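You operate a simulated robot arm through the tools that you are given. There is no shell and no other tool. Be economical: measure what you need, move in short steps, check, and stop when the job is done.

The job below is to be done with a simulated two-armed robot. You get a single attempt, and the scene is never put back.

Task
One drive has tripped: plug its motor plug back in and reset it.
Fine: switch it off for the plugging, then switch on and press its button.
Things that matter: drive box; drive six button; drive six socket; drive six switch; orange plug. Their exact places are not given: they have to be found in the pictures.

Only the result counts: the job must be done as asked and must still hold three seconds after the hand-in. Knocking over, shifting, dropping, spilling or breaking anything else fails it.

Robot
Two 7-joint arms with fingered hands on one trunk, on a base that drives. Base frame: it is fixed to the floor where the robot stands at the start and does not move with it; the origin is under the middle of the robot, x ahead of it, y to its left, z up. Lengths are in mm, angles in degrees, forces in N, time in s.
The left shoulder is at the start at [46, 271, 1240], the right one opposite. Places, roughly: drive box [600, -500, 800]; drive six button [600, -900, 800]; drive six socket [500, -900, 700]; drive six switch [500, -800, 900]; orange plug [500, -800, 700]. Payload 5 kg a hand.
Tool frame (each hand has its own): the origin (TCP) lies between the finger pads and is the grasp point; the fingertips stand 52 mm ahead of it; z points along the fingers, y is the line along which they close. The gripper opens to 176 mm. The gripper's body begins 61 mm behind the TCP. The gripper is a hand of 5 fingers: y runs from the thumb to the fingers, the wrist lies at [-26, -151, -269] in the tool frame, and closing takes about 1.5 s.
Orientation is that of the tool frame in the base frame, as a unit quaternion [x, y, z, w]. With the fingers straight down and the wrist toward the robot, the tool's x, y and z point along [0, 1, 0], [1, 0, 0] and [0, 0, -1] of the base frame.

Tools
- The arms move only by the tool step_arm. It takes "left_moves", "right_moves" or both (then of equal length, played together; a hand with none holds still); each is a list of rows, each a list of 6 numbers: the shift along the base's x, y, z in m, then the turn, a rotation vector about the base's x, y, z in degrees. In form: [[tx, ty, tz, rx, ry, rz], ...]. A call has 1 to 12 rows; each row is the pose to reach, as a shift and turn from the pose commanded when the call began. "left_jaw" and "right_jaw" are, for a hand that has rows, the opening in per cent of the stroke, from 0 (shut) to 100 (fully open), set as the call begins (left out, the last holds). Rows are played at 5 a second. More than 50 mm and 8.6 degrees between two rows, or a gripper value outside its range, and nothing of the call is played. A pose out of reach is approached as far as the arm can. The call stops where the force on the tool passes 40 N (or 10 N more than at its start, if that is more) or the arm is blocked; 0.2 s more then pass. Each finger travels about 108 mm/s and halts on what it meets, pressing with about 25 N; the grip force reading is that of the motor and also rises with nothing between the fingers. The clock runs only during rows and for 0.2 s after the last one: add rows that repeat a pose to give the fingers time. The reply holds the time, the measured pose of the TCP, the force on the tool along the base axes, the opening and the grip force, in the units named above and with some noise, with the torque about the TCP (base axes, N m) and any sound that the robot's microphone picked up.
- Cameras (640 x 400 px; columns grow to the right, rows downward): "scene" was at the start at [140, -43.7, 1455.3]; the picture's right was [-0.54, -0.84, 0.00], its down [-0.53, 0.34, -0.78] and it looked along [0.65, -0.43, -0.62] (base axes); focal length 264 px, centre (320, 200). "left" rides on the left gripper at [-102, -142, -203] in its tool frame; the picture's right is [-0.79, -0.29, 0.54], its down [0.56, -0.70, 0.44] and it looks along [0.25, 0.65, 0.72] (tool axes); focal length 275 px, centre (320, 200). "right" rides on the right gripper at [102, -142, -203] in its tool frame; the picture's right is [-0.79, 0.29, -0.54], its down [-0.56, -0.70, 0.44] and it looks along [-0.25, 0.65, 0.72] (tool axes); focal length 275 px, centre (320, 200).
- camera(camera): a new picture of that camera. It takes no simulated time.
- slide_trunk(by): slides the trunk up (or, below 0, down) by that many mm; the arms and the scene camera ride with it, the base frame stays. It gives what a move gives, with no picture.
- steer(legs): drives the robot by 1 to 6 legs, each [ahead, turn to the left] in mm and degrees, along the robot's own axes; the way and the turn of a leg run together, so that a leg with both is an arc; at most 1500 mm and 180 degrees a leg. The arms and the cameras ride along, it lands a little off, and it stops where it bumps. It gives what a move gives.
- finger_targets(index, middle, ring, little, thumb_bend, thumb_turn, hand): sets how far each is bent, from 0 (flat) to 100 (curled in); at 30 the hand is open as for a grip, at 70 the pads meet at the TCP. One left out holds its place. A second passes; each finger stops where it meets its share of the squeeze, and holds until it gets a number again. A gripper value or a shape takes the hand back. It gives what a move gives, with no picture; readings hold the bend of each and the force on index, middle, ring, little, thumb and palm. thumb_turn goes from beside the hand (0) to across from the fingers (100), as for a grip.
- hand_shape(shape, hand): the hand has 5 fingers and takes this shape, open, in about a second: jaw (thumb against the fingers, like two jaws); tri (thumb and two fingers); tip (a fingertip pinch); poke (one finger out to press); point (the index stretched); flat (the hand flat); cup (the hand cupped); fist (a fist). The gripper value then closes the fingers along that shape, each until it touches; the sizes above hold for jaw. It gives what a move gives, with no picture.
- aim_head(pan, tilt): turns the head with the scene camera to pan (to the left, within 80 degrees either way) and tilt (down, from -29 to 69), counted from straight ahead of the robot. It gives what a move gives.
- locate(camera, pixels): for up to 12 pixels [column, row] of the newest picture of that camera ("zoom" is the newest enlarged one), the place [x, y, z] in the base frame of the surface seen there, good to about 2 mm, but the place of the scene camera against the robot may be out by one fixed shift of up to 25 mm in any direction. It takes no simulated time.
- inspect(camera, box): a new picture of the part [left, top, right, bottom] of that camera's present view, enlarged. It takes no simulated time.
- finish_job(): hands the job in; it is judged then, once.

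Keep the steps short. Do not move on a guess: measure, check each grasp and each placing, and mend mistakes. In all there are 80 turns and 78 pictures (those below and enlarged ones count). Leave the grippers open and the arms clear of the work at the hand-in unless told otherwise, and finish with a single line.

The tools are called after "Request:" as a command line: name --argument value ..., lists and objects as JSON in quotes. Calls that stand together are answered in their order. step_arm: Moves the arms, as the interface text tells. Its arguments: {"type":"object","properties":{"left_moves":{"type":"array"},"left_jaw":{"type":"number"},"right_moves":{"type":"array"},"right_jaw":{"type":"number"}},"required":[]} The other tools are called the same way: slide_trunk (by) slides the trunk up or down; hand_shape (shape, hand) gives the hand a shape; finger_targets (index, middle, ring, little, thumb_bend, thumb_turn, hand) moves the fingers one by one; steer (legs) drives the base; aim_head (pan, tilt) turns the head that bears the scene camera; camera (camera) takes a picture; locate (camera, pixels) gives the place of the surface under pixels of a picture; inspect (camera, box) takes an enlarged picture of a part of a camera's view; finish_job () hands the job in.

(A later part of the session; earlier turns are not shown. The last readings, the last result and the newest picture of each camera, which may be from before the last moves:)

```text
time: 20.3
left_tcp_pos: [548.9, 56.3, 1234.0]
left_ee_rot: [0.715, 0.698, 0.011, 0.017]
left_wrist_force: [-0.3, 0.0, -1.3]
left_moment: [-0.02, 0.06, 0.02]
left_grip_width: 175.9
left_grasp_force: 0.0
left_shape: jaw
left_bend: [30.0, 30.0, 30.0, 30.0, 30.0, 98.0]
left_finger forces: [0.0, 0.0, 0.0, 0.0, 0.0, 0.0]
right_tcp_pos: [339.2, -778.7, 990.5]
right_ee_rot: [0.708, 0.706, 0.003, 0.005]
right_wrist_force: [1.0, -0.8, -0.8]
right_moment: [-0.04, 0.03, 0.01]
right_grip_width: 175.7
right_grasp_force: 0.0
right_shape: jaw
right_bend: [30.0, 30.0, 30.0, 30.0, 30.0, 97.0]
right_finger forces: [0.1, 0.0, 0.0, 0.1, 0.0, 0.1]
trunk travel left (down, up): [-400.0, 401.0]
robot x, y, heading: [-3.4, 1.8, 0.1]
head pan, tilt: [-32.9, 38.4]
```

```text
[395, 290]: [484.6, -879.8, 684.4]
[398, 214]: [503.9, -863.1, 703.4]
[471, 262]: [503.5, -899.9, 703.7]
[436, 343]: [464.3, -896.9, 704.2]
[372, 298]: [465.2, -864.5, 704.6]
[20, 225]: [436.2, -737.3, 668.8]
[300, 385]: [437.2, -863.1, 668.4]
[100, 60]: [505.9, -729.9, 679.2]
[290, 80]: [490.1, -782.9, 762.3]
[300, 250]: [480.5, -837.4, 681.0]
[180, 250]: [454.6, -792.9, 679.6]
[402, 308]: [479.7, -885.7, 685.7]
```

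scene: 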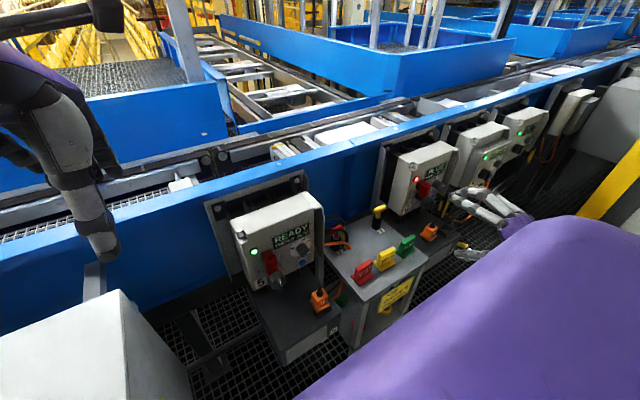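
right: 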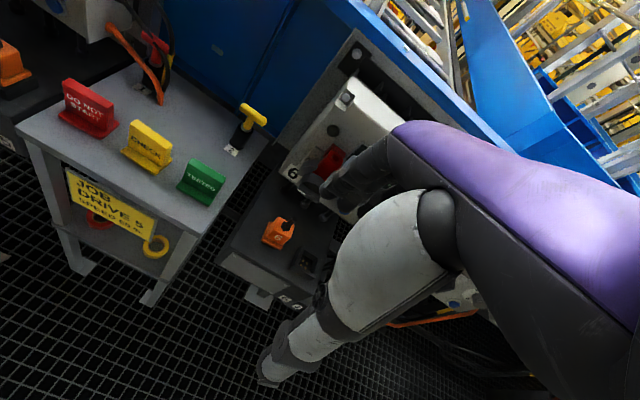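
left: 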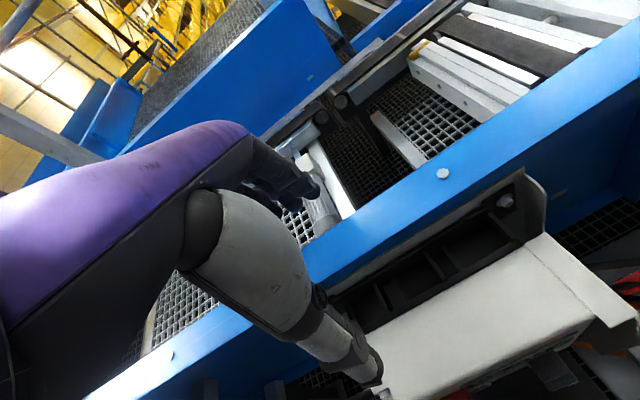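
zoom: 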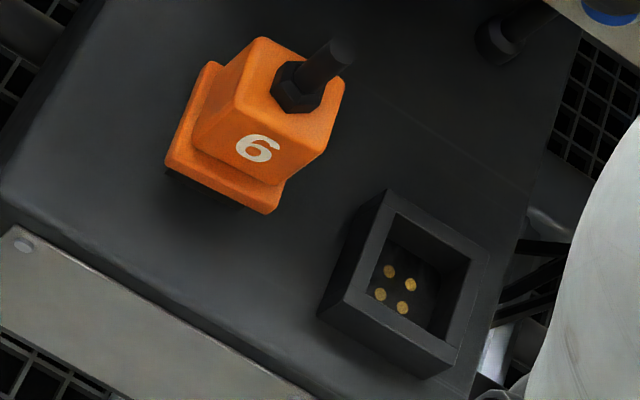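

Plug: body top centre (494,-786,752), yaw ≈ +5.6°, flange ≈ z 706–711. Socket: centre (484.5,-880), rim z 704.5, square to the axes. I plan to grip the plug across its ±y faces with the hand leaning back from the knob. First I check the sign and table next to it.

Request:
locate --camera "right" --pixels '[[192, 162], [222, 176], [200, 180], [215, 203], [252, 112], [243, 128], [265, 165], [232, 195], [190, 230]]'

Request:
step_arm --right_moves '[[0, 0, 0, 0, 0, -3], [0.005, 0, 0, 0, 0, -10], [0.01, 0, 0, 0, 0, -18], [0.015, 0, 0, 0, 0, -26], [0.02, 0, 0, 0, 0, -34], [0.025, 0, 0, 0, 0, -42], [0.03, 0, 0, 0, 0, -50], [0.035, 0, 0, 0, 0, -58], [0.04, 0, 0, 0, 0, -66], [0.045, 0, 0, 0, 0, -74], [0.05, 0, 0, 0, 0, -82], [0.05, 0, 0, 0, 0, -90]]'

Request:
hand_shape --hand "right" --shape "tri"

Request:
camera --camera "scene"

```text
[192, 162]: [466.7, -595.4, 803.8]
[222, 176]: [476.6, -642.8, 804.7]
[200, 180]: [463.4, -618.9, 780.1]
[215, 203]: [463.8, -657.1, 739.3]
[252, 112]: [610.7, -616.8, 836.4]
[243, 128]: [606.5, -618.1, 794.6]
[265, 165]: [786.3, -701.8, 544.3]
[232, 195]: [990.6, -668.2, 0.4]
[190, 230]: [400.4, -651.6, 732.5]
```

```text
time: 22.9
left_tcp_pos: [548.3, 56.0, 1234.1]
left_ee_rot: [0.715, 0.699, 0.011, 0.017]
left_wrist_force: [0.0, -0.4, -0.4]
left_moment: [-0.01, 0.04, -0.05]
left_grip_width: 175.7
left_grasp_force: 0.1
left_shape: jaw
left_bend: [30.0, 30.0, 30.0, 30.0, 30.0, 98.0]
left_finger forces: [0.0, 0.0, 0.0, 0.0, 0.0, 0.0]
right_tcp_pos: [391.2, -778.7, 989.4]
right_ee_rot: [1.0, -0.004, -0.002, 0.005]
right_wrist_force: [1.0, -0.8, -1.1]
right_moment: [0.02, 0.06, 0.01]
right_grip_width: 175.7
right_grasp_force: 0.1
right_shape: jaw
right_bend: [30.0, 30.0, 30.0, 30.0, 30.0, 97.0]
right_finger forces: [0.0, 0.1, 0.0, 0.0, 0.1, 0.0]
trunk travel left (down, up): [-400.0, 401.0]
robot x, y, heading: [0.7, -2.4, 0.2]
head pan, tilt: [-32.9, 38.4]
```

```text
time: 23.8
left_tcp_pos: [549.2, 56.5, 1234.8]
left_ee_rot: [0.715, 0.699, 0.011, 0.017]
left_wrist_force: [0.3, 0.5, 0.0]
left_moment: [-0.01, -0.01, -0.04]
left_grip_width: 175.9
left_grasp_force: 0.0
left_shape: jaw
left_bend: [30.0, 30.0, 30.0, 30.0, 30.0, 98.0]
left_finger forces: [0.0, 0.0, 0.0, 0.0, 0.0, 0.0]
right_tcp_pos: [390.5, -778.0, 989.8]
right_ee_rot: [1.0, -0.002, -0.002, 0.005]
right_wrist_force: [1.3, 0.1, 0.3]
right_moment: [-0.01, -0.02, 0.02]
right_grip_width: 175.5
right_grasp_force: 0.0
right_shape: tri
right_bend: [30.0, 30.0, 99.0, 99.0, 30.0, 97.0]
right_finger forces: [0.0, 0.0, 0.1, 0.0, 0.0, 0.1]
trunk travel left (down, up): [-400.0, 401.0]
robot x, y, heading: [-1.2, -0.9, 0.1]
head pan, tilt: [-32.9, 38.4]
```

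```text
41 pictures are left
```

scene: 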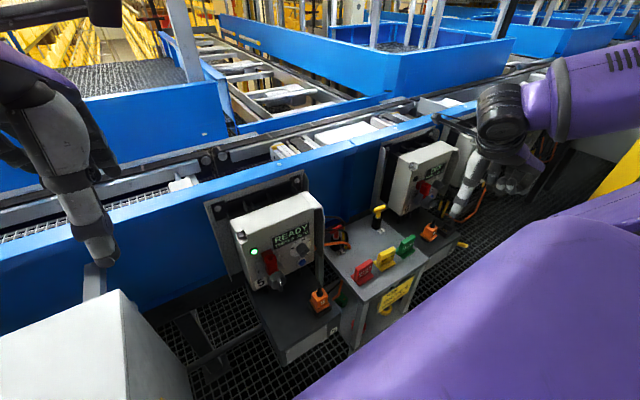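

Sign is ~90 mm left of the thumb path; fine. I tilt back 30° with the plug's 5.6° yaw and come to ~100 mm before the plug.

Request:
step_arm --right_moves '[[0, 0, -0.005, 0.1, -2, 0.4], [0.002, -0.001, -0.015, 0.25, -5, 0.9], [0.005, -0.002, -0.03, 0.4, -9, 1.6], [0.01, -0.003, -0.045, 0.6, -13, 2.4], [0.015, -0.004, -0.06, 0.8, -17, 3.1], [0.02, -0.005, -0.075, 1.0, -21, 3.8], [0.027, -0.006, -0.09, 1.2, -25, 4.6], [0.033, -0.007, -0.105, 1.36, -28, 5.1], [0.04, -0.008, -0.12, 1.46, -30, 5.5], [0.043, -0.008, -0.13, 1.46, -30, 5.5], [0.043, -0.008, -0.13, 1.46, -30, 5.5]]'

Request:
inspect --camera "scene" --box '[400, 130, 540, 250]'

Request:
camera --camera "right"

```text
time: 26.2
left_tcp_pos: [547.9, 56.5, 1235.3]
left_ee_rot: [0.715, 0.699, 0.012, 0.018]
left_wrist_force: [0.4, -0.6, 0.9]
left_moment: [0.01, -0.01, 0.0]
left_grip_width: 175.8
left_grasp_force: 0.1
left_shape: jaw
left_bend: [30.0, 30.0, 30.0, 30.0, 30.0, 98.0]
left_finger forces: [0.0, 0.1, 0.0, 0.0, 0.1, 0.0]
right_tcp_pos: [431.9, -787.3, 861.3]
right_ee_rot: [0.965, 0.044, 0.258, -0.008]
right_wrist_force: [0.3, 0.0, 0.0]
right_moment: [-0.01, -0.01, -0.01]
right_grip_width: 175.6
right_grasp_force: 0.0
right_shape: tri
right_bend: [30.0, 30.0, 99.0, 99.0, 30.0, 97.0]
right_finger forces: [0.1, 0.0, 0.1, 0.0, 0.0, 0.0]
trunk travel left (down, up): [-400.0, 401.0]
robot x, y, heading: [-1.6, 1.3, -0.1]
head pan, tilt: [-32.9, 38.4]
```

```text
3.33 times, centred on (470, 190) of scene
```

zoom: 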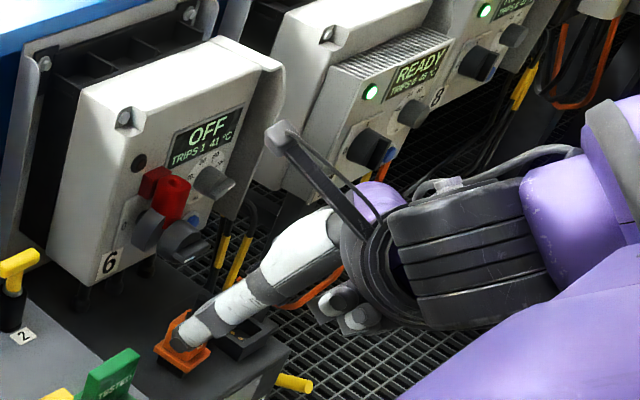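

```text
39 pictures are left
```

right: 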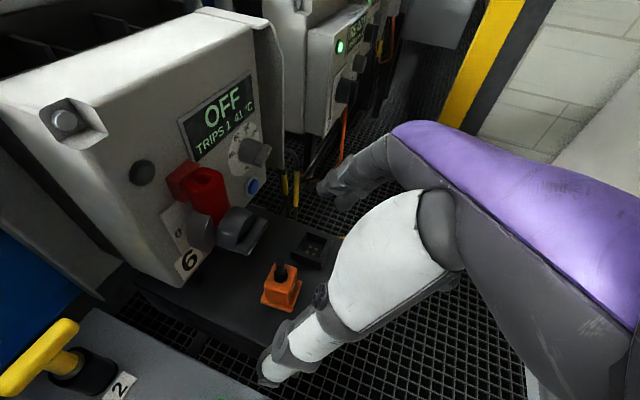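

I locate the thumb tip and the finger tips in the hand picture to find where they will close.

Request:
locate --camera "right" --pixels '[[264, 378], [270, 360], [320, 185], [330, 200], [345, 200], [335, 182], [282, 270], [280, 288], [310, 250], [237, 225]]'

Request:
inspect --camera "right" --box '[240, 150, 420, 400]'

```text
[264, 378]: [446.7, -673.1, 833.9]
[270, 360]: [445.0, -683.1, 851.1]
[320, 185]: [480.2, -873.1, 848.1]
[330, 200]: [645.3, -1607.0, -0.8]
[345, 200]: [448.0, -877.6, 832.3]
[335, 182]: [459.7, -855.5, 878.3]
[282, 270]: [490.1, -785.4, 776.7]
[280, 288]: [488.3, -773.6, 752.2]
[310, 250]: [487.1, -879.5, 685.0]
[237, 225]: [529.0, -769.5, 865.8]
```

```text
1.60 times, centred on (330, 275) of right
```

zoom: 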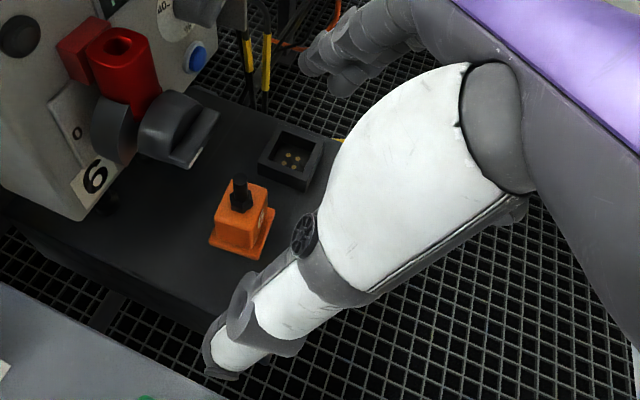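

Tips found: thumb and middle near tool x 0, index near +30, all ~34 ahead of the TCP. I pre-close to 45% and go to TCP ≈ (474,-786,748), which keeps tips just above the flange.

Request:
step_arm --right_moves '[[0, 0, 0, 0, 0, 0], [0, 0, 0, 0, 0, 0], [0, 0, 0, 0, 0, 0], [0.005, 0, -0.01, 0, 0, 0], [0.012, 0, -0.03, 0, 0, 0], [0.02, 0.001, -0.05, 0, 0, 0], [0.028, 0.001, -0.07, 0, 0, 0], [0.034, 0.001, -0.085, 0, 0, 0], [0.038, 0.001, -0.097, 0, 0, 0], [0.041, 0.001, -0.107, 0, 0, 0], [0.042, 0.001, -0.113, 0, 0, 0], [0.042, 0.001, -0.113, 0, 0, 0]]' --right_jaw 45

Request:
inspect --camera "scene" --box '[400, 170, 500, 260]'

Request:
camera --camera "right"

```text
time: 28.8
left_tcp_pos: [549.2, 56.3, 1233.9]
left_ee_rot: [0.715, 0.699, 0.011, 0.018]
left_wrist_force: [-0.2, 0.6, -0.8]
left_moment: [-0.01, 0.02, 0.01]
left_grip_width: 176.1
left_grasp_force: 0.0
left_shape: jaw
left_bend: [30.0, 30.0, 30.0, 30.0, 30.0, 98.0]
left_finger forces: [0.0, 0.0, 0.1, 0.0, 0.0, 0.1]
right_tcp_pos: [474.9, -786.9, 748.2]
right_ee_rot: [0.965, 0.044, 0.257, -0.007]
right_wrist_force: [0.8, 0.8, 1.7]
right_moment: [-0.09, 0.0, 0.01]
right_grip_width: 79.0
right_grasp_force: 0.0
right_shape: tri
right_bend: [74.0, 47.0, 99.0, 99.0, 72.0, 100.0]
right_finger forces: [0.1, 2.3, 0.1, 0.1, 0.1, 0.1]
trunk travel left (down, up): [-400.0, 401.0]
robot x, y, heading: [-1.8, 1.3, -0.0]
head pan, tilt: [-32.9, 38.4]
```

```text
4.44 times, centred on (450, 215) of scene
```

zoom: 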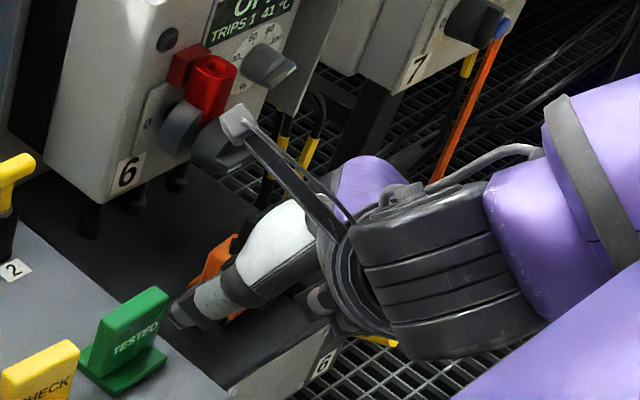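

```text
36 pictures are left
```

right: 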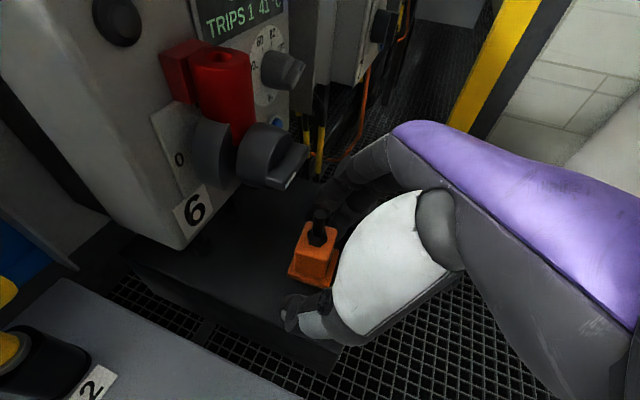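

Index and thumb show bends of ~73, middle 47 with 2.3 N; I look closely before closing.

Request:
inspect --camera "right" --box '[260, 160, 400, 370]'

Request:
locate --camera "right" --pixels '[[318, 218], [315, 240], [305, 275], [330, 250], [290, 300], [290, 320], [335, 205], [345, 190], [318, 270], [305, 330]]'

```text
1.90 times, centred on (330, 265) of right
```

zoom: 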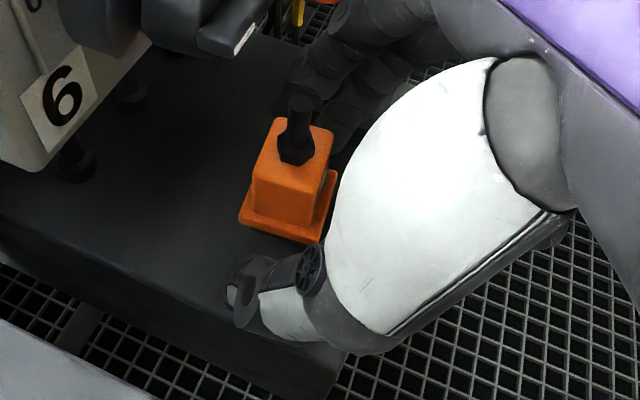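

```text
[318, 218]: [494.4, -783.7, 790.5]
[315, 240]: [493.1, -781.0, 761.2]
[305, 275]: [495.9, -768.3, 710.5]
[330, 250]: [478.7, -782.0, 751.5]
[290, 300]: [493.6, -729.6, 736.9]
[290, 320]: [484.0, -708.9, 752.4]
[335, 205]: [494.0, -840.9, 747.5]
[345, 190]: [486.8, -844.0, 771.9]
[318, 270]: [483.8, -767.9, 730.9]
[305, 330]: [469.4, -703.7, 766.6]
```

The plug is still upright and undisturbed, thumb ~35 mm to its left. I close the grip.

Request:
step_arm --right_moves '[[0, 0, 0.002, 0, 0, 0], [0, 0, 0.002, 0, 0, 0], [0, 0, 0.002, 0, 0, 0], [0, 0, 0.002, 0, 0, 0], [0, 0, 0.002, 0, 0, 0], [0, 0, 0.002, 0, 0, 0], [0, 0, 0.002, 0, 0, 0], [0, 0, 0.002, 0, 0, 0]]' --right_jaw 0

Request:
inspect --camera "right" --box '[260, 160, 400, 370]'

Request:
inspect --camera "scene" --box '[400, 185, 480, 255]'

```text
time: 30.6
left_tcp_pos: [547.8, 56.1, 1234.7]
left_ee_rot: [0.715, 0.698, 0.012, 0.018]
left_wrist_force: [0.1, -1.1, -0.4]
left_moment: [0.02, 0.07, 0.03]
left_grip_width: 175.8
left_grasp_force: 0.0
left_shape: jaw
left_bend: [30.0, 30.0, 30.0, 30.0, 30.0, 98.0]
left_finger forces: [0.1, 0.0, 0.0, 0.0, 0.0, 0.1]
right_tcp_pos: [475.3, -786.5, 751.5]
right_ee_rot: [0.965, 0.044, 0.257, -0.008]
right_wrist_force: [1.3, 0.6, 5.5]
right_moment: [0.17, -0.16, -0.03]
right_grip_width: 36.5
right_grasp_force: 25.4
right_shape: tri
right_bend: [73.0, 52.0, 100.0, 100.0, 74.0, 100.0]
right_finger forces: [17.3, 6.0, 0.0, 0.1, 23.8, 0.0]
trunk travel left (down, up): [-400.0, 401.0]
robot x, y, heading: [-4.4, 4.2, 0.0]
head pan, tilt: [-32.9, 38.4]
```

```text
1.90 times, centred on (330, 265) of right
```

zoom: 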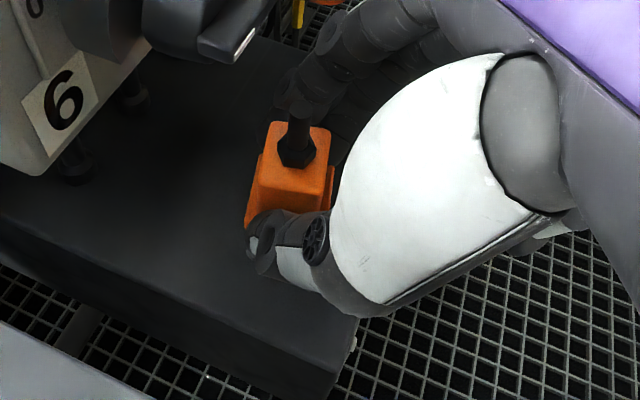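

```text
5.71 times, centred on (440, 220) of scene
```

zoom: 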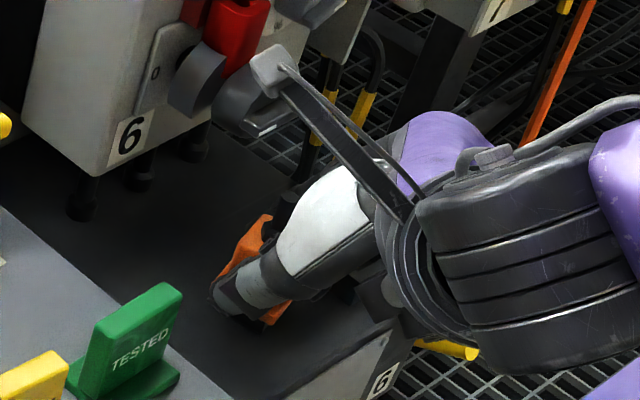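

Gripped: 36.5 mm, ~25 N on thumb against index and middle. I lift 40 mm and check the hold.

Request:
step_arm --right_moves '[[0, 0, 0.005, 0, 0, 0], [0, 0, 0.015, 0, 0, 0], [0, 0, 0.025, 0, 0, 0], [0, 0, 0.035, 0, 0, 0], [0, 0, 0.04, 0, 0, 0], [0, 0, 0.04, 0, 0, 0]]'

Request:
inspect --camera "right" --box '[260, 160, 400, 370]'

Request:
inspect --camera "scene" --box '[400, 185, 480, 255]'

```text
time: 32.0
left_tcp_pos: [548.4, 55.8, 1234.7]
left_ee_rot: [0.715, 0.699, 0.011, 0.017]
left_wrist_force: [0.0, 0.0, -0.2]
left_moment: [0.02, 0.01, 0.02]
left_grip_width: 175.8
left_grasp_force: 0.0
left_shape: jaw
left_bend: [30.0, 30.0, 30.0, 30.0, 30.0, 98.0]
left_finger forces: [0.0, 0.1, 0.1, 0.0, 0.0, 0.0]
right_tcp_pos: [473.7, -785.5, 790.3]
right_ee_rot: [0.965, 0.044, 0.258, -0.008]
right_wrist_force: [0.2, 0.1, -1.4]
right_moment: [0.05, 0.03, 0.0]
right_grip_width: 36.1
right_grasp_force: 24.8
right_shape: tri
right_bend: [73.0, 52.0, 100.0, 100.0, 74.0, 100.0]
right_finger forces: [16.3, 7.0, 0.0, 0.1, 23.0, 0.0]
trunk travel left (down, up): [-400.0, 401.0]
robot x, y, heading: [2.3, -1.8, 0.0]
head pan, tilt: [-32.9, 38.4]
```

```text
1.90 times, centred on (330, 265) of right
```

zoom: 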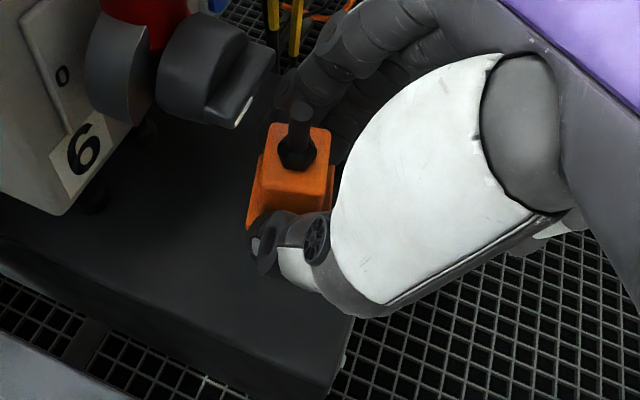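

```text
5.71 times, centred on (440, 220) of scene
```

zoom: 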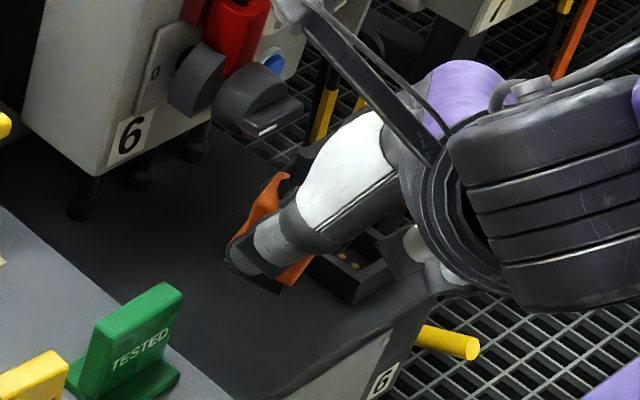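

Held. I measure the plug's pose in the hand with a hand-camera zoom.

Request:
inspect --camera "right" --box '[305, 205, 345, 285]'

```text
5.00 times, centred on (325, 245) of right
```

zoom: 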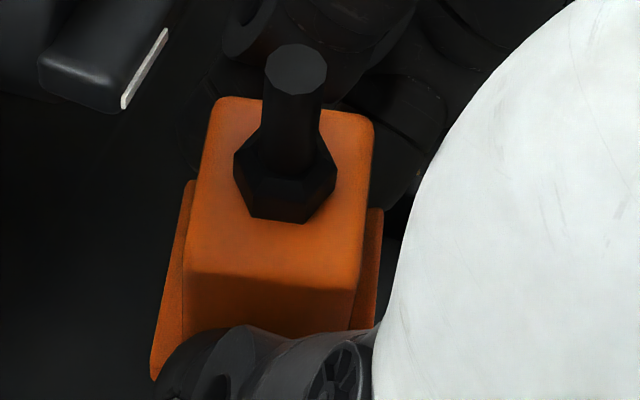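

Request:
locate --camera "zoom" --pixels '[[222, 104], [366, 124], [358, 278], [198, 262], [300, 65], [186, 190], [158, 362], [376, 216], [372, 300], [215, 250], [345, 255], [230, 115]]'

```text
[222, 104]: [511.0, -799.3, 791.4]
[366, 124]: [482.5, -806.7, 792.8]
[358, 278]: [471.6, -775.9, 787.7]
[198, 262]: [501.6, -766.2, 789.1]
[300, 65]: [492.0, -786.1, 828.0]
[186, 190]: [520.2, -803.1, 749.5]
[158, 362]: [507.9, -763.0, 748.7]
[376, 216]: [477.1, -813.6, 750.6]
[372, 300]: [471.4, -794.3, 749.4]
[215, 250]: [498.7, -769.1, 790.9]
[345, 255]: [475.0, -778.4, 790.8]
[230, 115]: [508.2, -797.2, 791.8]
```

The plug is level but now yawed ≈ +16.5°, centre (491.7,-787). I carry it over the socket and unwind the yaw, staying ~15 mm above the rim.

Request:
step_arm --right_moves '[[0, -0.004, 0.003, 0, 0, -0.5], [-0.001, -0.012, 0.003, 0, 0, -2], [-0.001, -0.022, 0.003, 0, 0, -4], [-0.002, -0.033, 0.003, 0, 0, -6], [-0.003, -0.044, 0.003, 0, 0, -8], [-0.004, -0.055, 0.003, 0, 0, -10], [-0.005, -0.066, 0.003, 0, 0, -12], [-0.005, -0.076, 0.003, 0, 0, -14], [-0.006, -0.084, 0.003, 0, 0, -16], [-0.006, -0.088, 0.003, 0, 0, -16.5], [-0.006, -0.088, 0.003, 0, 0, -16.5]]'

Request:
camera --camera "right"

```text
time: 34.4
left_tcp_pos: [548.5, 57.0, 1234.7]
left_ee_rot: [0.715, 0.699, 0.011, 0.017]
left_wrist_force: [-0.2, 0.7, 0.2]
left_moment: [-0.01, 0.02, 0.0]
left_grip_width: 175.9
left_grasp_force: 0.1
left_shape: jaw
left_bend: [30.0, 30.0, 30.0, 30.0, 30.0, 98.0]
left_finger forces: [0.0, 0.0, 0.0, 0.0, 0.0, 0.0]
right_tcp_pos: [469.2, -873.7, 793.1]
right_ee_rot: [0.962, -0.095, 0.255, 0.028]
right_wrist_force: [-0.6, 1.3, -1.1]
right_moment: [0.04, 0.04, 0.03]
right_grip_width: 36.0
right_grasp_force: 25.4
right_shape: tri
right_bend: [73.0, 52.0, 100.0, 100.0, 74.0, 100.0]
right_finger forces: [16.3, 7.1, 0.0, 0.0, 23.2, 0.0]
trunk travel left (down, up): [-400.0, 401.0]
robot x, y, heading: [1.6, -2.8, 0.1]
head pan, tilt: [-32.9, 38.4]
```

```text
29 pictures are left
```

right: 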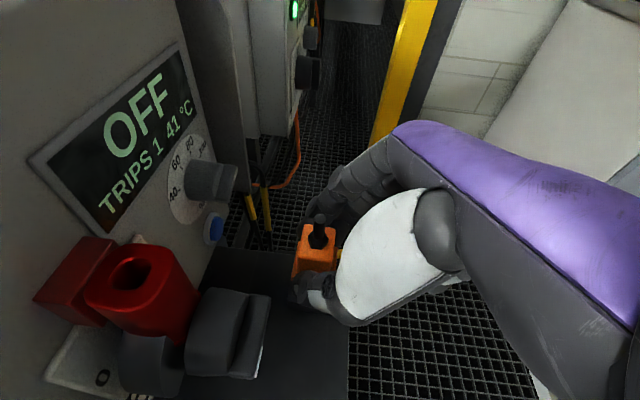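

Request:
inspect --camera "right" --box '[285, 205, 345, 295]'

Request:
inspect --camera "scene" --box '[420, 200, 480, 255]'

Request:
inspect --camera "right" --box '[305, 205, 345, 285]'

Request:
locate --camera "zoom" --pixels '[[222, 104], [366, 124], [358, 278], [198, 262], [300, 65], [186, 190], [158, 362], [376, 216], [215, 250], [345, 255], [230, 115], [350, 130]]'

```text
4.44 times, centred on (315, 250) of right
```

zoom: 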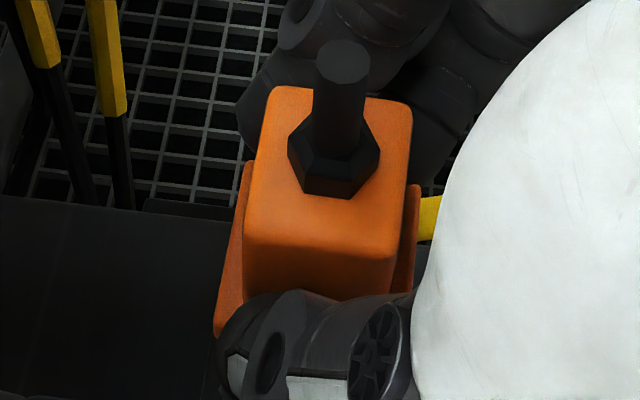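

```text
7.27 times, centred on (450, 228) of scene
```

zoom: 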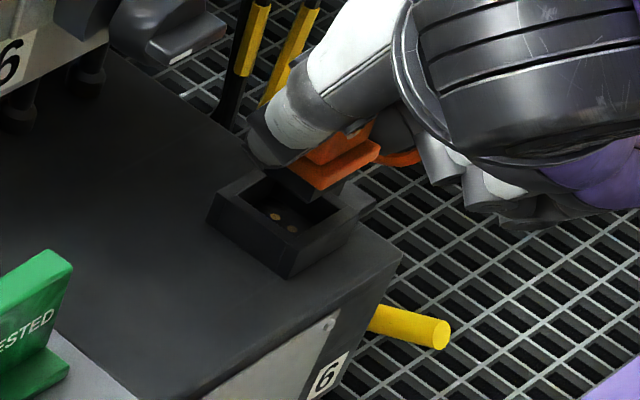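

```text
5.00 times, centred on (325, 245) of right
```

zoom: 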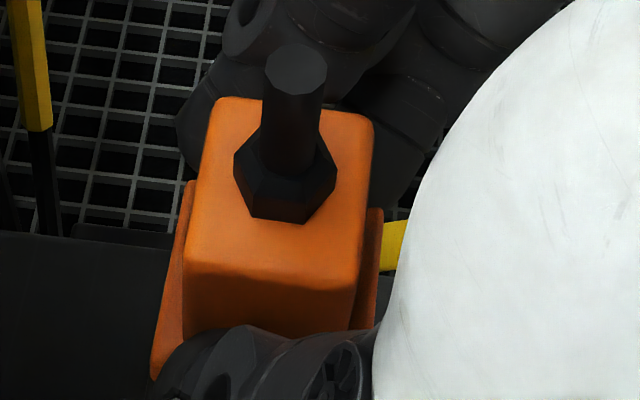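

```text
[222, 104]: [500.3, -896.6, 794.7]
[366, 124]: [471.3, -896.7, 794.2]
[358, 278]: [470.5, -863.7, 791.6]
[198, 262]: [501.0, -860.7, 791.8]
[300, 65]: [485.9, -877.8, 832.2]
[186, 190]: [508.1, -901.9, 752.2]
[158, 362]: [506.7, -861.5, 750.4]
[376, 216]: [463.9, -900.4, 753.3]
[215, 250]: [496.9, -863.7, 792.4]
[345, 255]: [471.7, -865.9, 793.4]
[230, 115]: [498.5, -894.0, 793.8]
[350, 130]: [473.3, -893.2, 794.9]
```

Plug centre now (485.8,-879.5) vs socket (484.5,-880), yaw ≈ 0–1°. I nudge -1.2 mm in x and lower 24 mm to enter the rim, watching the force.

Request:
step_arm --right_moves '[[-0.0012, -0.0003, -0.002, 0, 0, -0.4], [-0.0012, -0.0003, -0.005, 0, 0, -0.4], [-0.0012, -0.0003, -0.008, 0, 0, -0.4], [-0.0012, -0.0003, -0.011, 0, 0, -0.4], [-0.0012, -0.0003, -0.014, 0, 0, -0.4], [-0.0012, -0.0003, -0.016, 0, 0, -0.4], [-0.0012, -0.0003, -0.018, 0, 0, -0.4], [-0.0012, -0.0003, -0.02, 0, 0, -0.4], [-0.0012, -0.0003, -0.022, 0, 0, -0.4], [-0.0012, -0.0003, -0.024, 0, 0, -0.4], [-0.0012, -0.0003, -0.024, 0, 0, -0.4]]'

Request:
inspect --camera "scene" --box '[420, 200, 480, 255]'

```text
time: 36.8
left_tcp_pos: [546.9, 57.2, 1233.9]
left_ee_rot: [0.715, 0.699, 0.011, 0.018]
left_wrist_force: [0.3, -0.4, 0.6]
left_moment: [0.01, 0.01, -0.01]
left_grip_width: 176.0
left_grasp_force: 0.0
left_shape: jaw
left_bend: [30.0, 30.0, 30.0, 30.0, 30.0, 98.0]
left_finger forces: [0.0, 0.0, 0.0, 0.0, 0.0, 0.0]
right_tcp_pos: [468.0, -873.7, 772.0]
right_ee_rot: [0.961, -0.098, 0.257, 0.032]
right_wrist_force: [-4.4, 4.6, 23.3]
right_moment: [-0.33, -0.36, 0.06]
right_grip_width: 36.3
right_grasp_force: 25.1
right_shape: tri
right_bend: [73.0, 52.0, 100.0, 100.0, 74.0, 100.0]
right_finger forces: [18.7, 7.9, 0.0, 0.1, 29.9, 0.0]
trunk travel left (down, up): [-400.0, 401.0]
robot x, y, heading: [1.2, 0.9, 0.2]
head pan, tilt: [-32.9, 38.4]
```

```text
7.27 times, centred on (450, 228) of scene
```

zoom: 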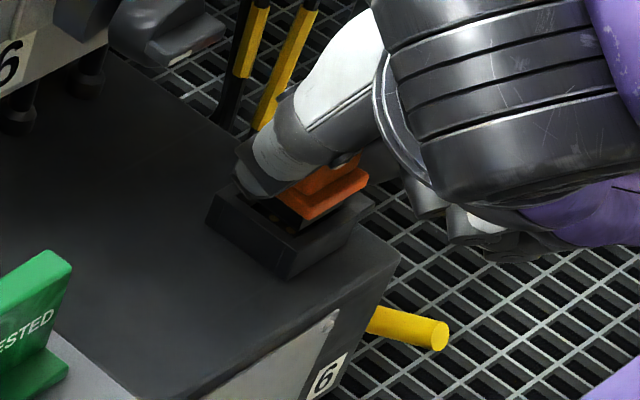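

Contact at 23 N — likely an edge on the rim. I back up 3 mm and look closely from both cameras.

Request:
step_arm --right_moves '[[0, 0, 0.003, 0, 0, 0], [0, 0, 0.004, 0, 0, 0]]'

Request:
inspect --camera "scene" --box '[435, 215, 465, 245]'

Request:
locate --camera "zoom" --pixels '[[120, 240], [470, 160], [300, 220], [330, 180], [420, 150], [200, 200], [150, 160], [270, 330], [400, 200], [350, 230]]'

Request:
inspect --camera "right" --box '[280, 205, 350, 295]'

```text
time: 37.4
left_tcp_pos: [549.3, 57.3, 1233.9]
left_ee_rot: [0.715, 0.699, 0.011, 0.017]
left_wrist_force: [0.2, -0.8, 0.0]
left_moment: [0.05, 0.01, 0.01]
left_grip_width: 175.8
left_grasp_force: 0.0
left_shape: jaw
left_bend: [30.0, 30.0, 30.0, 30.0, 30.0, 98.0]
left_finger forces: [0.0, 0.1, 0.0, 0.1, 0.0, 0.0]
right_tcp_pos: [466.4, -874.4, 774.1]
right_ee_rot: [0.961, -0.098, 0.255, 0.03]
right_wrist_force: [1.3, -1.3, 9.8]
right_moment: [-0.29, -0.28, 0.03]
right_grip_width: 36.2
right_grasp_force: 24.8
right_shape: tri
right_bend: [73.0, 52.0, 100.0, 100.0, 74.0, 100.0]
right_finger forces: [18.3, 7.7, 0.0, 0.0, 24.9, 0.1]
trunk travel left (down, up): [-400.0, 401.0]
robot x, y, heading: [-1.7, -1.0, 0.2]
head pan, tilt: [-32.9, 38.4]
```

```text
13.33 times, centred on (450, 230) of scene
```

zoom: 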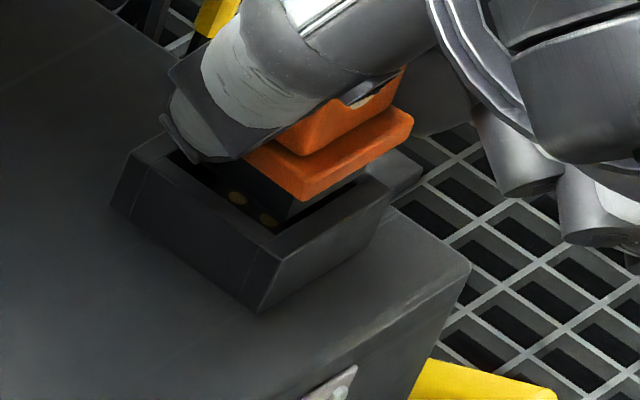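

```text
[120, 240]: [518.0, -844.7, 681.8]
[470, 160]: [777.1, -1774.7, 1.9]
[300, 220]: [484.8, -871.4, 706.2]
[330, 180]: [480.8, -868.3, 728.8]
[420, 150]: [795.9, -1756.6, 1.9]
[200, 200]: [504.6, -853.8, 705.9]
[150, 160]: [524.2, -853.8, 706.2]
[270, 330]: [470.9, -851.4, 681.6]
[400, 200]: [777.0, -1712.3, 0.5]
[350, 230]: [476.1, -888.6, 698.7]
```

```text
4.44 times, centred on (315, 250) of right
```

zoom: 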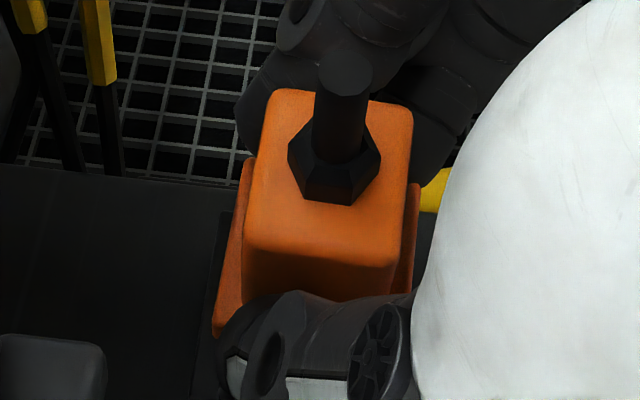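

I check whether the thumb tip or plug insert is what touches: locate thumb tip (≈205,150), insert edge (≈285,210), flange.

Request:
inspect --camera "scene" --box '[435, 215, 465, 245]'

Request:
locate --camera "zoom" --pixels '[[208, 158], [195, 150], [170, 125], [235, 158], [288, 213], [275, 195], [255, 170], [300, 198], [250, 150], [410, 115], [240, 198], [320, 195]]'

```text
13.33 times, centred on (450, 230) of scene
```

zoom: 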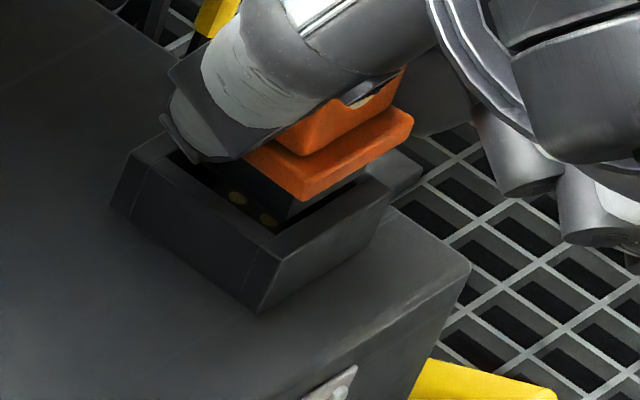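

```text
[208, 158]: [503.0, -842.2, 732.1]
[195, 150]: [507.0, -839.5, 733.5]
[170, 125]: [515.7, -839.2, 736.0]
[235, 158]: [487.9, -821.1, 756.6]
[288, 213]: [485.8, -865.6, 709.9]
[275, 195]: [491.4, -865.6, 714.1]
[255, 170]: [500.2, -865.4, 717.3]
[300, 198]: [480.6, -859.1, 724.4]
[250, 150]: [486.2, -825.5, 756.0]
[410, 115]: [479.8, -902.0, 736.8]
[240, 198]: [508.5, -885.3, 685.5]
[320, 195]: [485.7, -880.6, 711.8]
```

I compare the hole's inner edges with the insert in the same picture.

Request:
locate --camera "zoom" --pixels '[[262, 252], [268, 240], [272, 234], [255, 245], [170, 158], [160, 165], [300, 232], [340, 210], [375, 195], [395, 175], [280, 225], [290, 218]]'

```text
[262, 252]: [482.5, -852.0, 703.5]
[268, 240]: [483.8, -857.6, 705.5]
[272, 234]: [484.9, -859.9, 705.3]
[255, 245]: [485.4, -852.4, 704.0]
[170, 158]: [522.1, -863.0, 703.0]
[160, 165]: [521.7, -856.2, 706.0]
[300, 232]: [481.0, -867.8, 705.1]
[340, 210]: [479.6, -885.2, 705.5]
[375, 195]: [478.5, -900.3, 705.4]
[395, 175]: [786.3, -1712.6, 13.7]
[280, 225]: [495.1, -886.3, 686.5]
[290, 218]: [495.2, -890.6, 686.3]
```

Insert's front gap is ~1 mm, left gap ~5 mm: the plug sits ~2 mm too far in -x and -y. I raise slightly, shift (+2,+2.5), and check level.

Request:
step_arm --right_moves '[[0, 0, 0.004, 0, 0, 0], [0.001, 0.0012, 0.005, 0, 0, 0], [0.002, 0.0025, 0.005, 0, 0, 0], [0.002, 0.0025, 0.005, 0, 0, 0]]'

Request:
inspect --camera "right" --box '[305, 205, 345, 285]'

Request:
locate --camera "zoom" --pixels '[[222, 108], [366, 130], [352, 262], [205, 250], [300, 65], [186, 200], [158, 350], [376, 220], [230, 115], [350, 130], [345, 245], [215, 240]]'

Request:
inspect --camera "scene" --box '[435, 210, 465, 240]'

Request:
locate --camera "zoom" --pixels '[[300, 220], [410, 155], [300, 245], [409, 172], [288, 263], [280, 255], [272, 298], [275, 294], [375, 250], [340, 270], [180, 215], [300, 290]]'

```text
time: 38.4
left_tcp_pos: [548.1, 57.3, 1234.8]
left_ee_rot: [0.716, 0.698, 0.011, 0.018]
left_wrist_force: [0.4, -0.4, 0.5]
left_moment: [0.02, 0.03, 0.04]
left_grip_width: 175.8
left_grasp_force: 0.0
left_shape: jaw
left_bend: [30.0, 30.0, 30.0, 30.0, 30.0, 98.0]
left_finger forces: [0.0, 0.1, 0.1, 0.0, 0.0, 0.0]
right_tcp_pos: [469.6, -871.5, 777.7]
right_ee_rot: [0.961, -0.099, 0.256, 0.03]
right_wrist_force: [-0.7, -1.1, -1.3]
right_moment: [0.01, 0.06, -0.01]
right_grip_width: 36.0
right_grasp_force: 25.0
right_shape: tri
right_bend: [73.0, 52.0, 100.0, 100.0, 74.0, 100.0]
right_finger forces: [16.1, 6.9, 0.0, 0.0, 23.4, 0.1]
trunk travel left (down, up): [-400.0, 401.0]
robot x, y, heading: [-2.5, 3.0, 0.2]
head pan, tilt: [-32.9, 38.4]
```

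```text
5.00 times, centred on (325, 245) of right
```

zoom: 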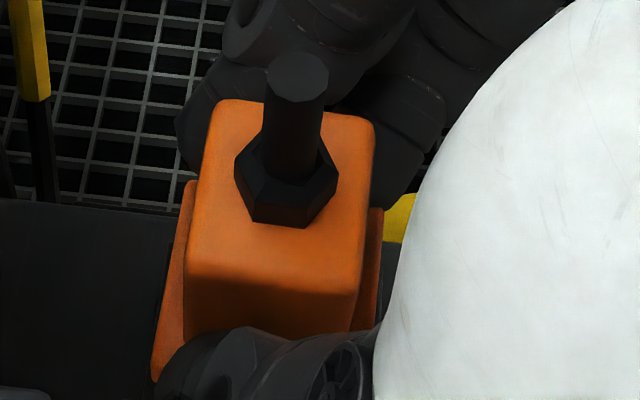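

```text
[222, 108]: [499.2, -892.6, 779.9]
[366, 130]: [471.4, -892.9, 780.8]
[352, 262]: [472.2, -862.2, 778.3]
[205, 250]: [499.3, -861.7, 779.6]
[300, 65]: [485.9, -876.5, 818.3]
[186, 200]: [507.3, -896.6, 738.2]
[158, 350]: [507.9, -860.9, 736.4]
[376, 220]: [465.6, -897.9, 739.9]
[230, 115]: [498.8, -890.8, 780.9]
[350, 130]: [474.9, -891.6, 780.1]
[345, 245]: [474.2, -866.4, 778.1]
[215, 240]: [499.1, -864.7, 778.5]
```

```text
13.33 times, centred on (450, 225) of scene
```

zoom: 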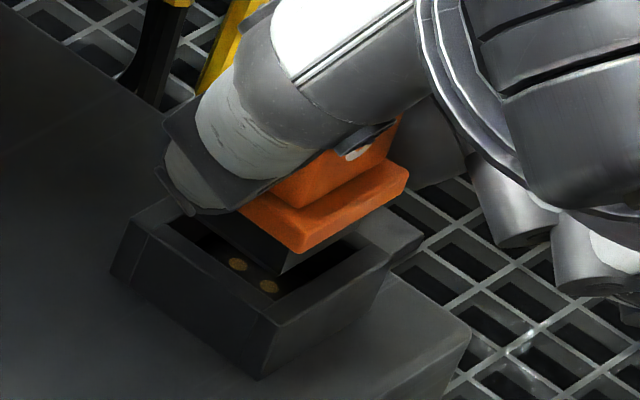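

```text
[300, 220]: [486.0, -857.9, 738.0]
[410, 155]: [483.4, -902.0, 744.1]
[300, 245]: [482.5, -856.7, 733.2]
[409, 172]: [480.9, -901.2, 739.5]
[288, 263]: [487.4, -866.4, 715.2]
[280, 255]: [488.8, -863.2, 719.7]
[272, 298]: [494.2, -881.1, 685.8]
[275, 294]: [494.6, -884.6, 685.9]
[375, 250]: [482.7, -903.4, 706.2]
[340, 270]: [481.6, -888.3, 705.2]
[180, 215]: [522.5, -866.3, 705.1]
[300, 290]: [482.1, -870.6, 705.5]
```

The plug leans ~3–4° with its left side low. I roll it +3.5° about x with y compensation, then recheck.

Request:
step_arm --right_moves '[[0, -0.001, 0.001, 1, 0, 0], [0, -0.0025, 0.001, 2.5, 0, 0], [0, -0.0033, 0.001, 3.5, 0, 0], [0, -0.0033, 0.001, 3.5, 0, 0]]'

Request:
inspect --camera "scene" --box '[435, 210, 465, 240]'

Request:
locate --camera "zoom" --pixels '[[300, 215], [405, 155], [302, 243], [406, 170], [285, 260], [282, 268], [265, 302], [270, 308], [375, 250], [345, 268], [240, 225], [170, 220]]'

```text
time: 39.4
left_tcp_pos: [548.8, 55.9, 1234.2]
left_ee_rot: [0.715, 0.699, 0.011, 0.017]
left_wrist_force: [0.4, -0.7, 0.7]
left_moment: [-0.01, 0.01, 0.01]
left_grip_width: 176.0
left_grasp_force: 0.1
left_shape: jaw
left_bend: [30.0, 30.0, 30.0, 30.0, 30.0, 98.0]
left_finger forces: [0.1, 0.0, 0.0, 0.1, 0.0, 0.0]
right_tcp_pos: [470.0, -875.1, 780.5]
right_ee_rot: [0.962, -0.106, 0.252, 0.0]
right_wrist_force: [0.0, -1.1, -0.9]
right_moment: [0.01, 0.0, 0.0]
right_grip_width: 35.7
right_grasp_force: 25.4
right_shape: tri
right_bend: [73.0, 52.0, 100.0, 100.0, 74.0, 100.0]
right_finger forces: [16.2, 6.9, 0.0, 0.0, 23.4, 0.0]
trunk travel left (down, up): [-400.0, 401.0]
robot x, y, heading: [-1.4, 0.4, 0.3]
head pan, tilt: [-32.9, 38.4]
```

```text
13.33 times, centred on (450, 225) of scene
```

zoom: 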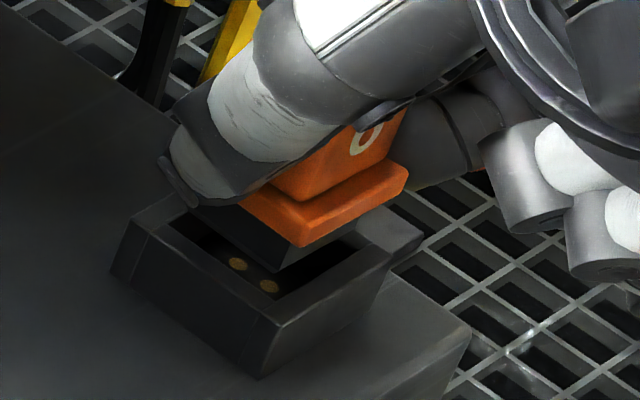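

```text
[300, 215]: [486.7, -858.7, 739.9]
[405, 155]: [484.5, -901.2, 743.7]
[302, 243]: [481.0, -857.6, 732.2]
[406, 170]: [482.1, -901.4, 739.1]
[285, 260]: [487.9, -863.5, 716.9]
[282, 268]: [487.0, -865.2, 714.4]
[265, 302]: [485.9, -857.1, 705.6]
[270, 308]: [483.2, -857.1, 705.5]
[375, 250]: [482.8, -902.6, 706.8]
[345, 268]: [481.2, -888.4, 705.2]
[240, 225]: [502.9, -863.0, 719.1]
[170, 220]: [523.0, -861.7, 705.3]
```

Plug is nearly level; flange centre y ≈ -880 vs rim centre ≈ -877.5 in the same view. I shift +2.3 mm in y and lower gently.

Request:
step_arm --right_moves '[[0, 0.001, 0, 0, 0, 0], [0, 0.0023, 0, 0, 0, 0], [0, 0.0023, -0.003, 0, 0, 0], [0, 0.0023, -0.006, 0, 0, 0], [0, 0.0023, -0.008, 0, 0, 0], [0, 0.0023, -0.01, 0, 0, 0], [0, 0.0023, -0.012, 0, 0, 0], [0, 0.0023, -0.014, 0, 0, 0], [0, 0.0023, -0.014, 0, 0, 0]]'

Request:
inspect --camera "scene" --box '[435, 210, 465, 240]'

```text
time: 41.4
left_tcp_pos: [548.2, 56.4, 1235.4]
left_ee_rot: [0.715, 0.699, 0.01, 0.018]
left_wrist_force: [0.2, -0.8, 0.7]
left_moment: [0.03, 0.0, -0.01]
left_grip_width: 176.0
left_grasp_force: 0.0
left_shape: jaw
left_bend: [30.0, 30.0, 30.0, 30.0, 30.0, 98.0]
left_finger forces: [0.0, 0.1, 0.0, 0.0, 0.1, 0.1]
right_tcp_pos: [469.1, -872.7, 766.0]
right_ee_rot: [0.962, -0.106, 0.252, 0.0]
right_wrist_force: [1.4, -2.5, 0.0]
right_moment: [-0.17, 0.01, -0.01]
right_grip_width: 35.8
right_grasp_force: 24.6
right_shape: tri
right_bend: [72.0, 52.0, 100.0, 100.0, 74.0, 100.0]
right_finger forces: [17.0, 8.3, 0.0, 0.1, 22.9, 0.0]
trunk travel left (down, up): [-400.0, 401.0]
robot x, y, heading: [1.7, 1.4, -0.4]
head pan, tilt: [-32.9, 38.4]
```

```text
13.33 times, centred on (450, 225) of scene
```

zoom: 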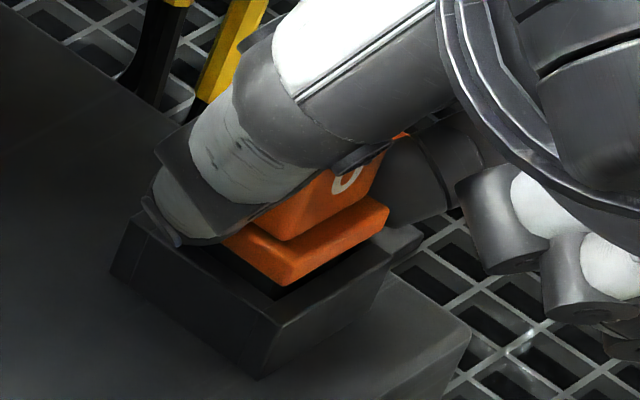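

It slid into the socket mouth freely (no vertical force). I keep lowering in 2 mm steps until it seats.

Request:
step_arm --right_moves '[[0, 0, -0.002, 0, 0, 0], [0, 0, -0.004, 0, 0, 0], [0, 0, -0.006, 0, 0, 0], [0, 0, -0.008, 0, 0, 0], [0, 0, -0.01, 0, 0, 0], [0, 0, -0.012, 0, 0, 0], [0, 0, -0.014, 0, 0, 0], [0, 0, -0.016, 0, 0, 0], [0, 0, -0.016, 0, 0, 0]]'

Request:
inspect --camera "scene" --box '[425, 205, 465, 245]'

```text
time: 43.0
left_tcp_pos: [528.1, 49.2, 1243.5]
left_ee_rot: [0.719, 0.695, 0.012, 0.027]
left_wrist_force: [-2.8, -1.5, 0.5]
left_moment: [0.25, -0.37, 0.13]
left_grip_width: 175.8
left_grasp_force: 0.1
left_shape: jaw
left_bend: [30.0, 30.0, 30.0, 30.0, 30.0, 97.0]
left_finger forces: [0.1, 0.1, 0.0, 0.0, 0.0, 0.0]
right_tcp_pos: [461.6, -874.6, 762.1]
right_ee_rot: [0.959, -0.105, 0.263, 0.001]
right_wrist_force: [9.9, 0.0, -0.3]
right_moment: [0.03, -0.95, 0.4]
right_grip_width: 35.1
right_grasp_force: 24.6
right_shape: tri
right_bend: [72.0, 52.0, 100.0, 100.0, 74.0, 100.0]
right_finger forces: [15.0, 5.5, 0.0, 0.0, 22.1, 0.0]
trunk travel left (down, up): [-400.0, 401.0]
robot x, y, heading: [-2.1, -3.1, -0.2]
head pan, tilt: [-32.9, 38.4]
stopped in row 7 (right hand): the force on the tool passed its limit at 42 N (the readings are from after the stop); the commanded pose is now the measured one
```

```text
10.00 times, centred on (445, 225) of scene
```

zoom: 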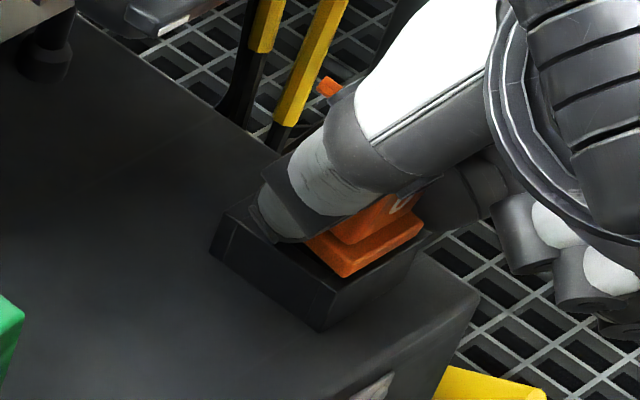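

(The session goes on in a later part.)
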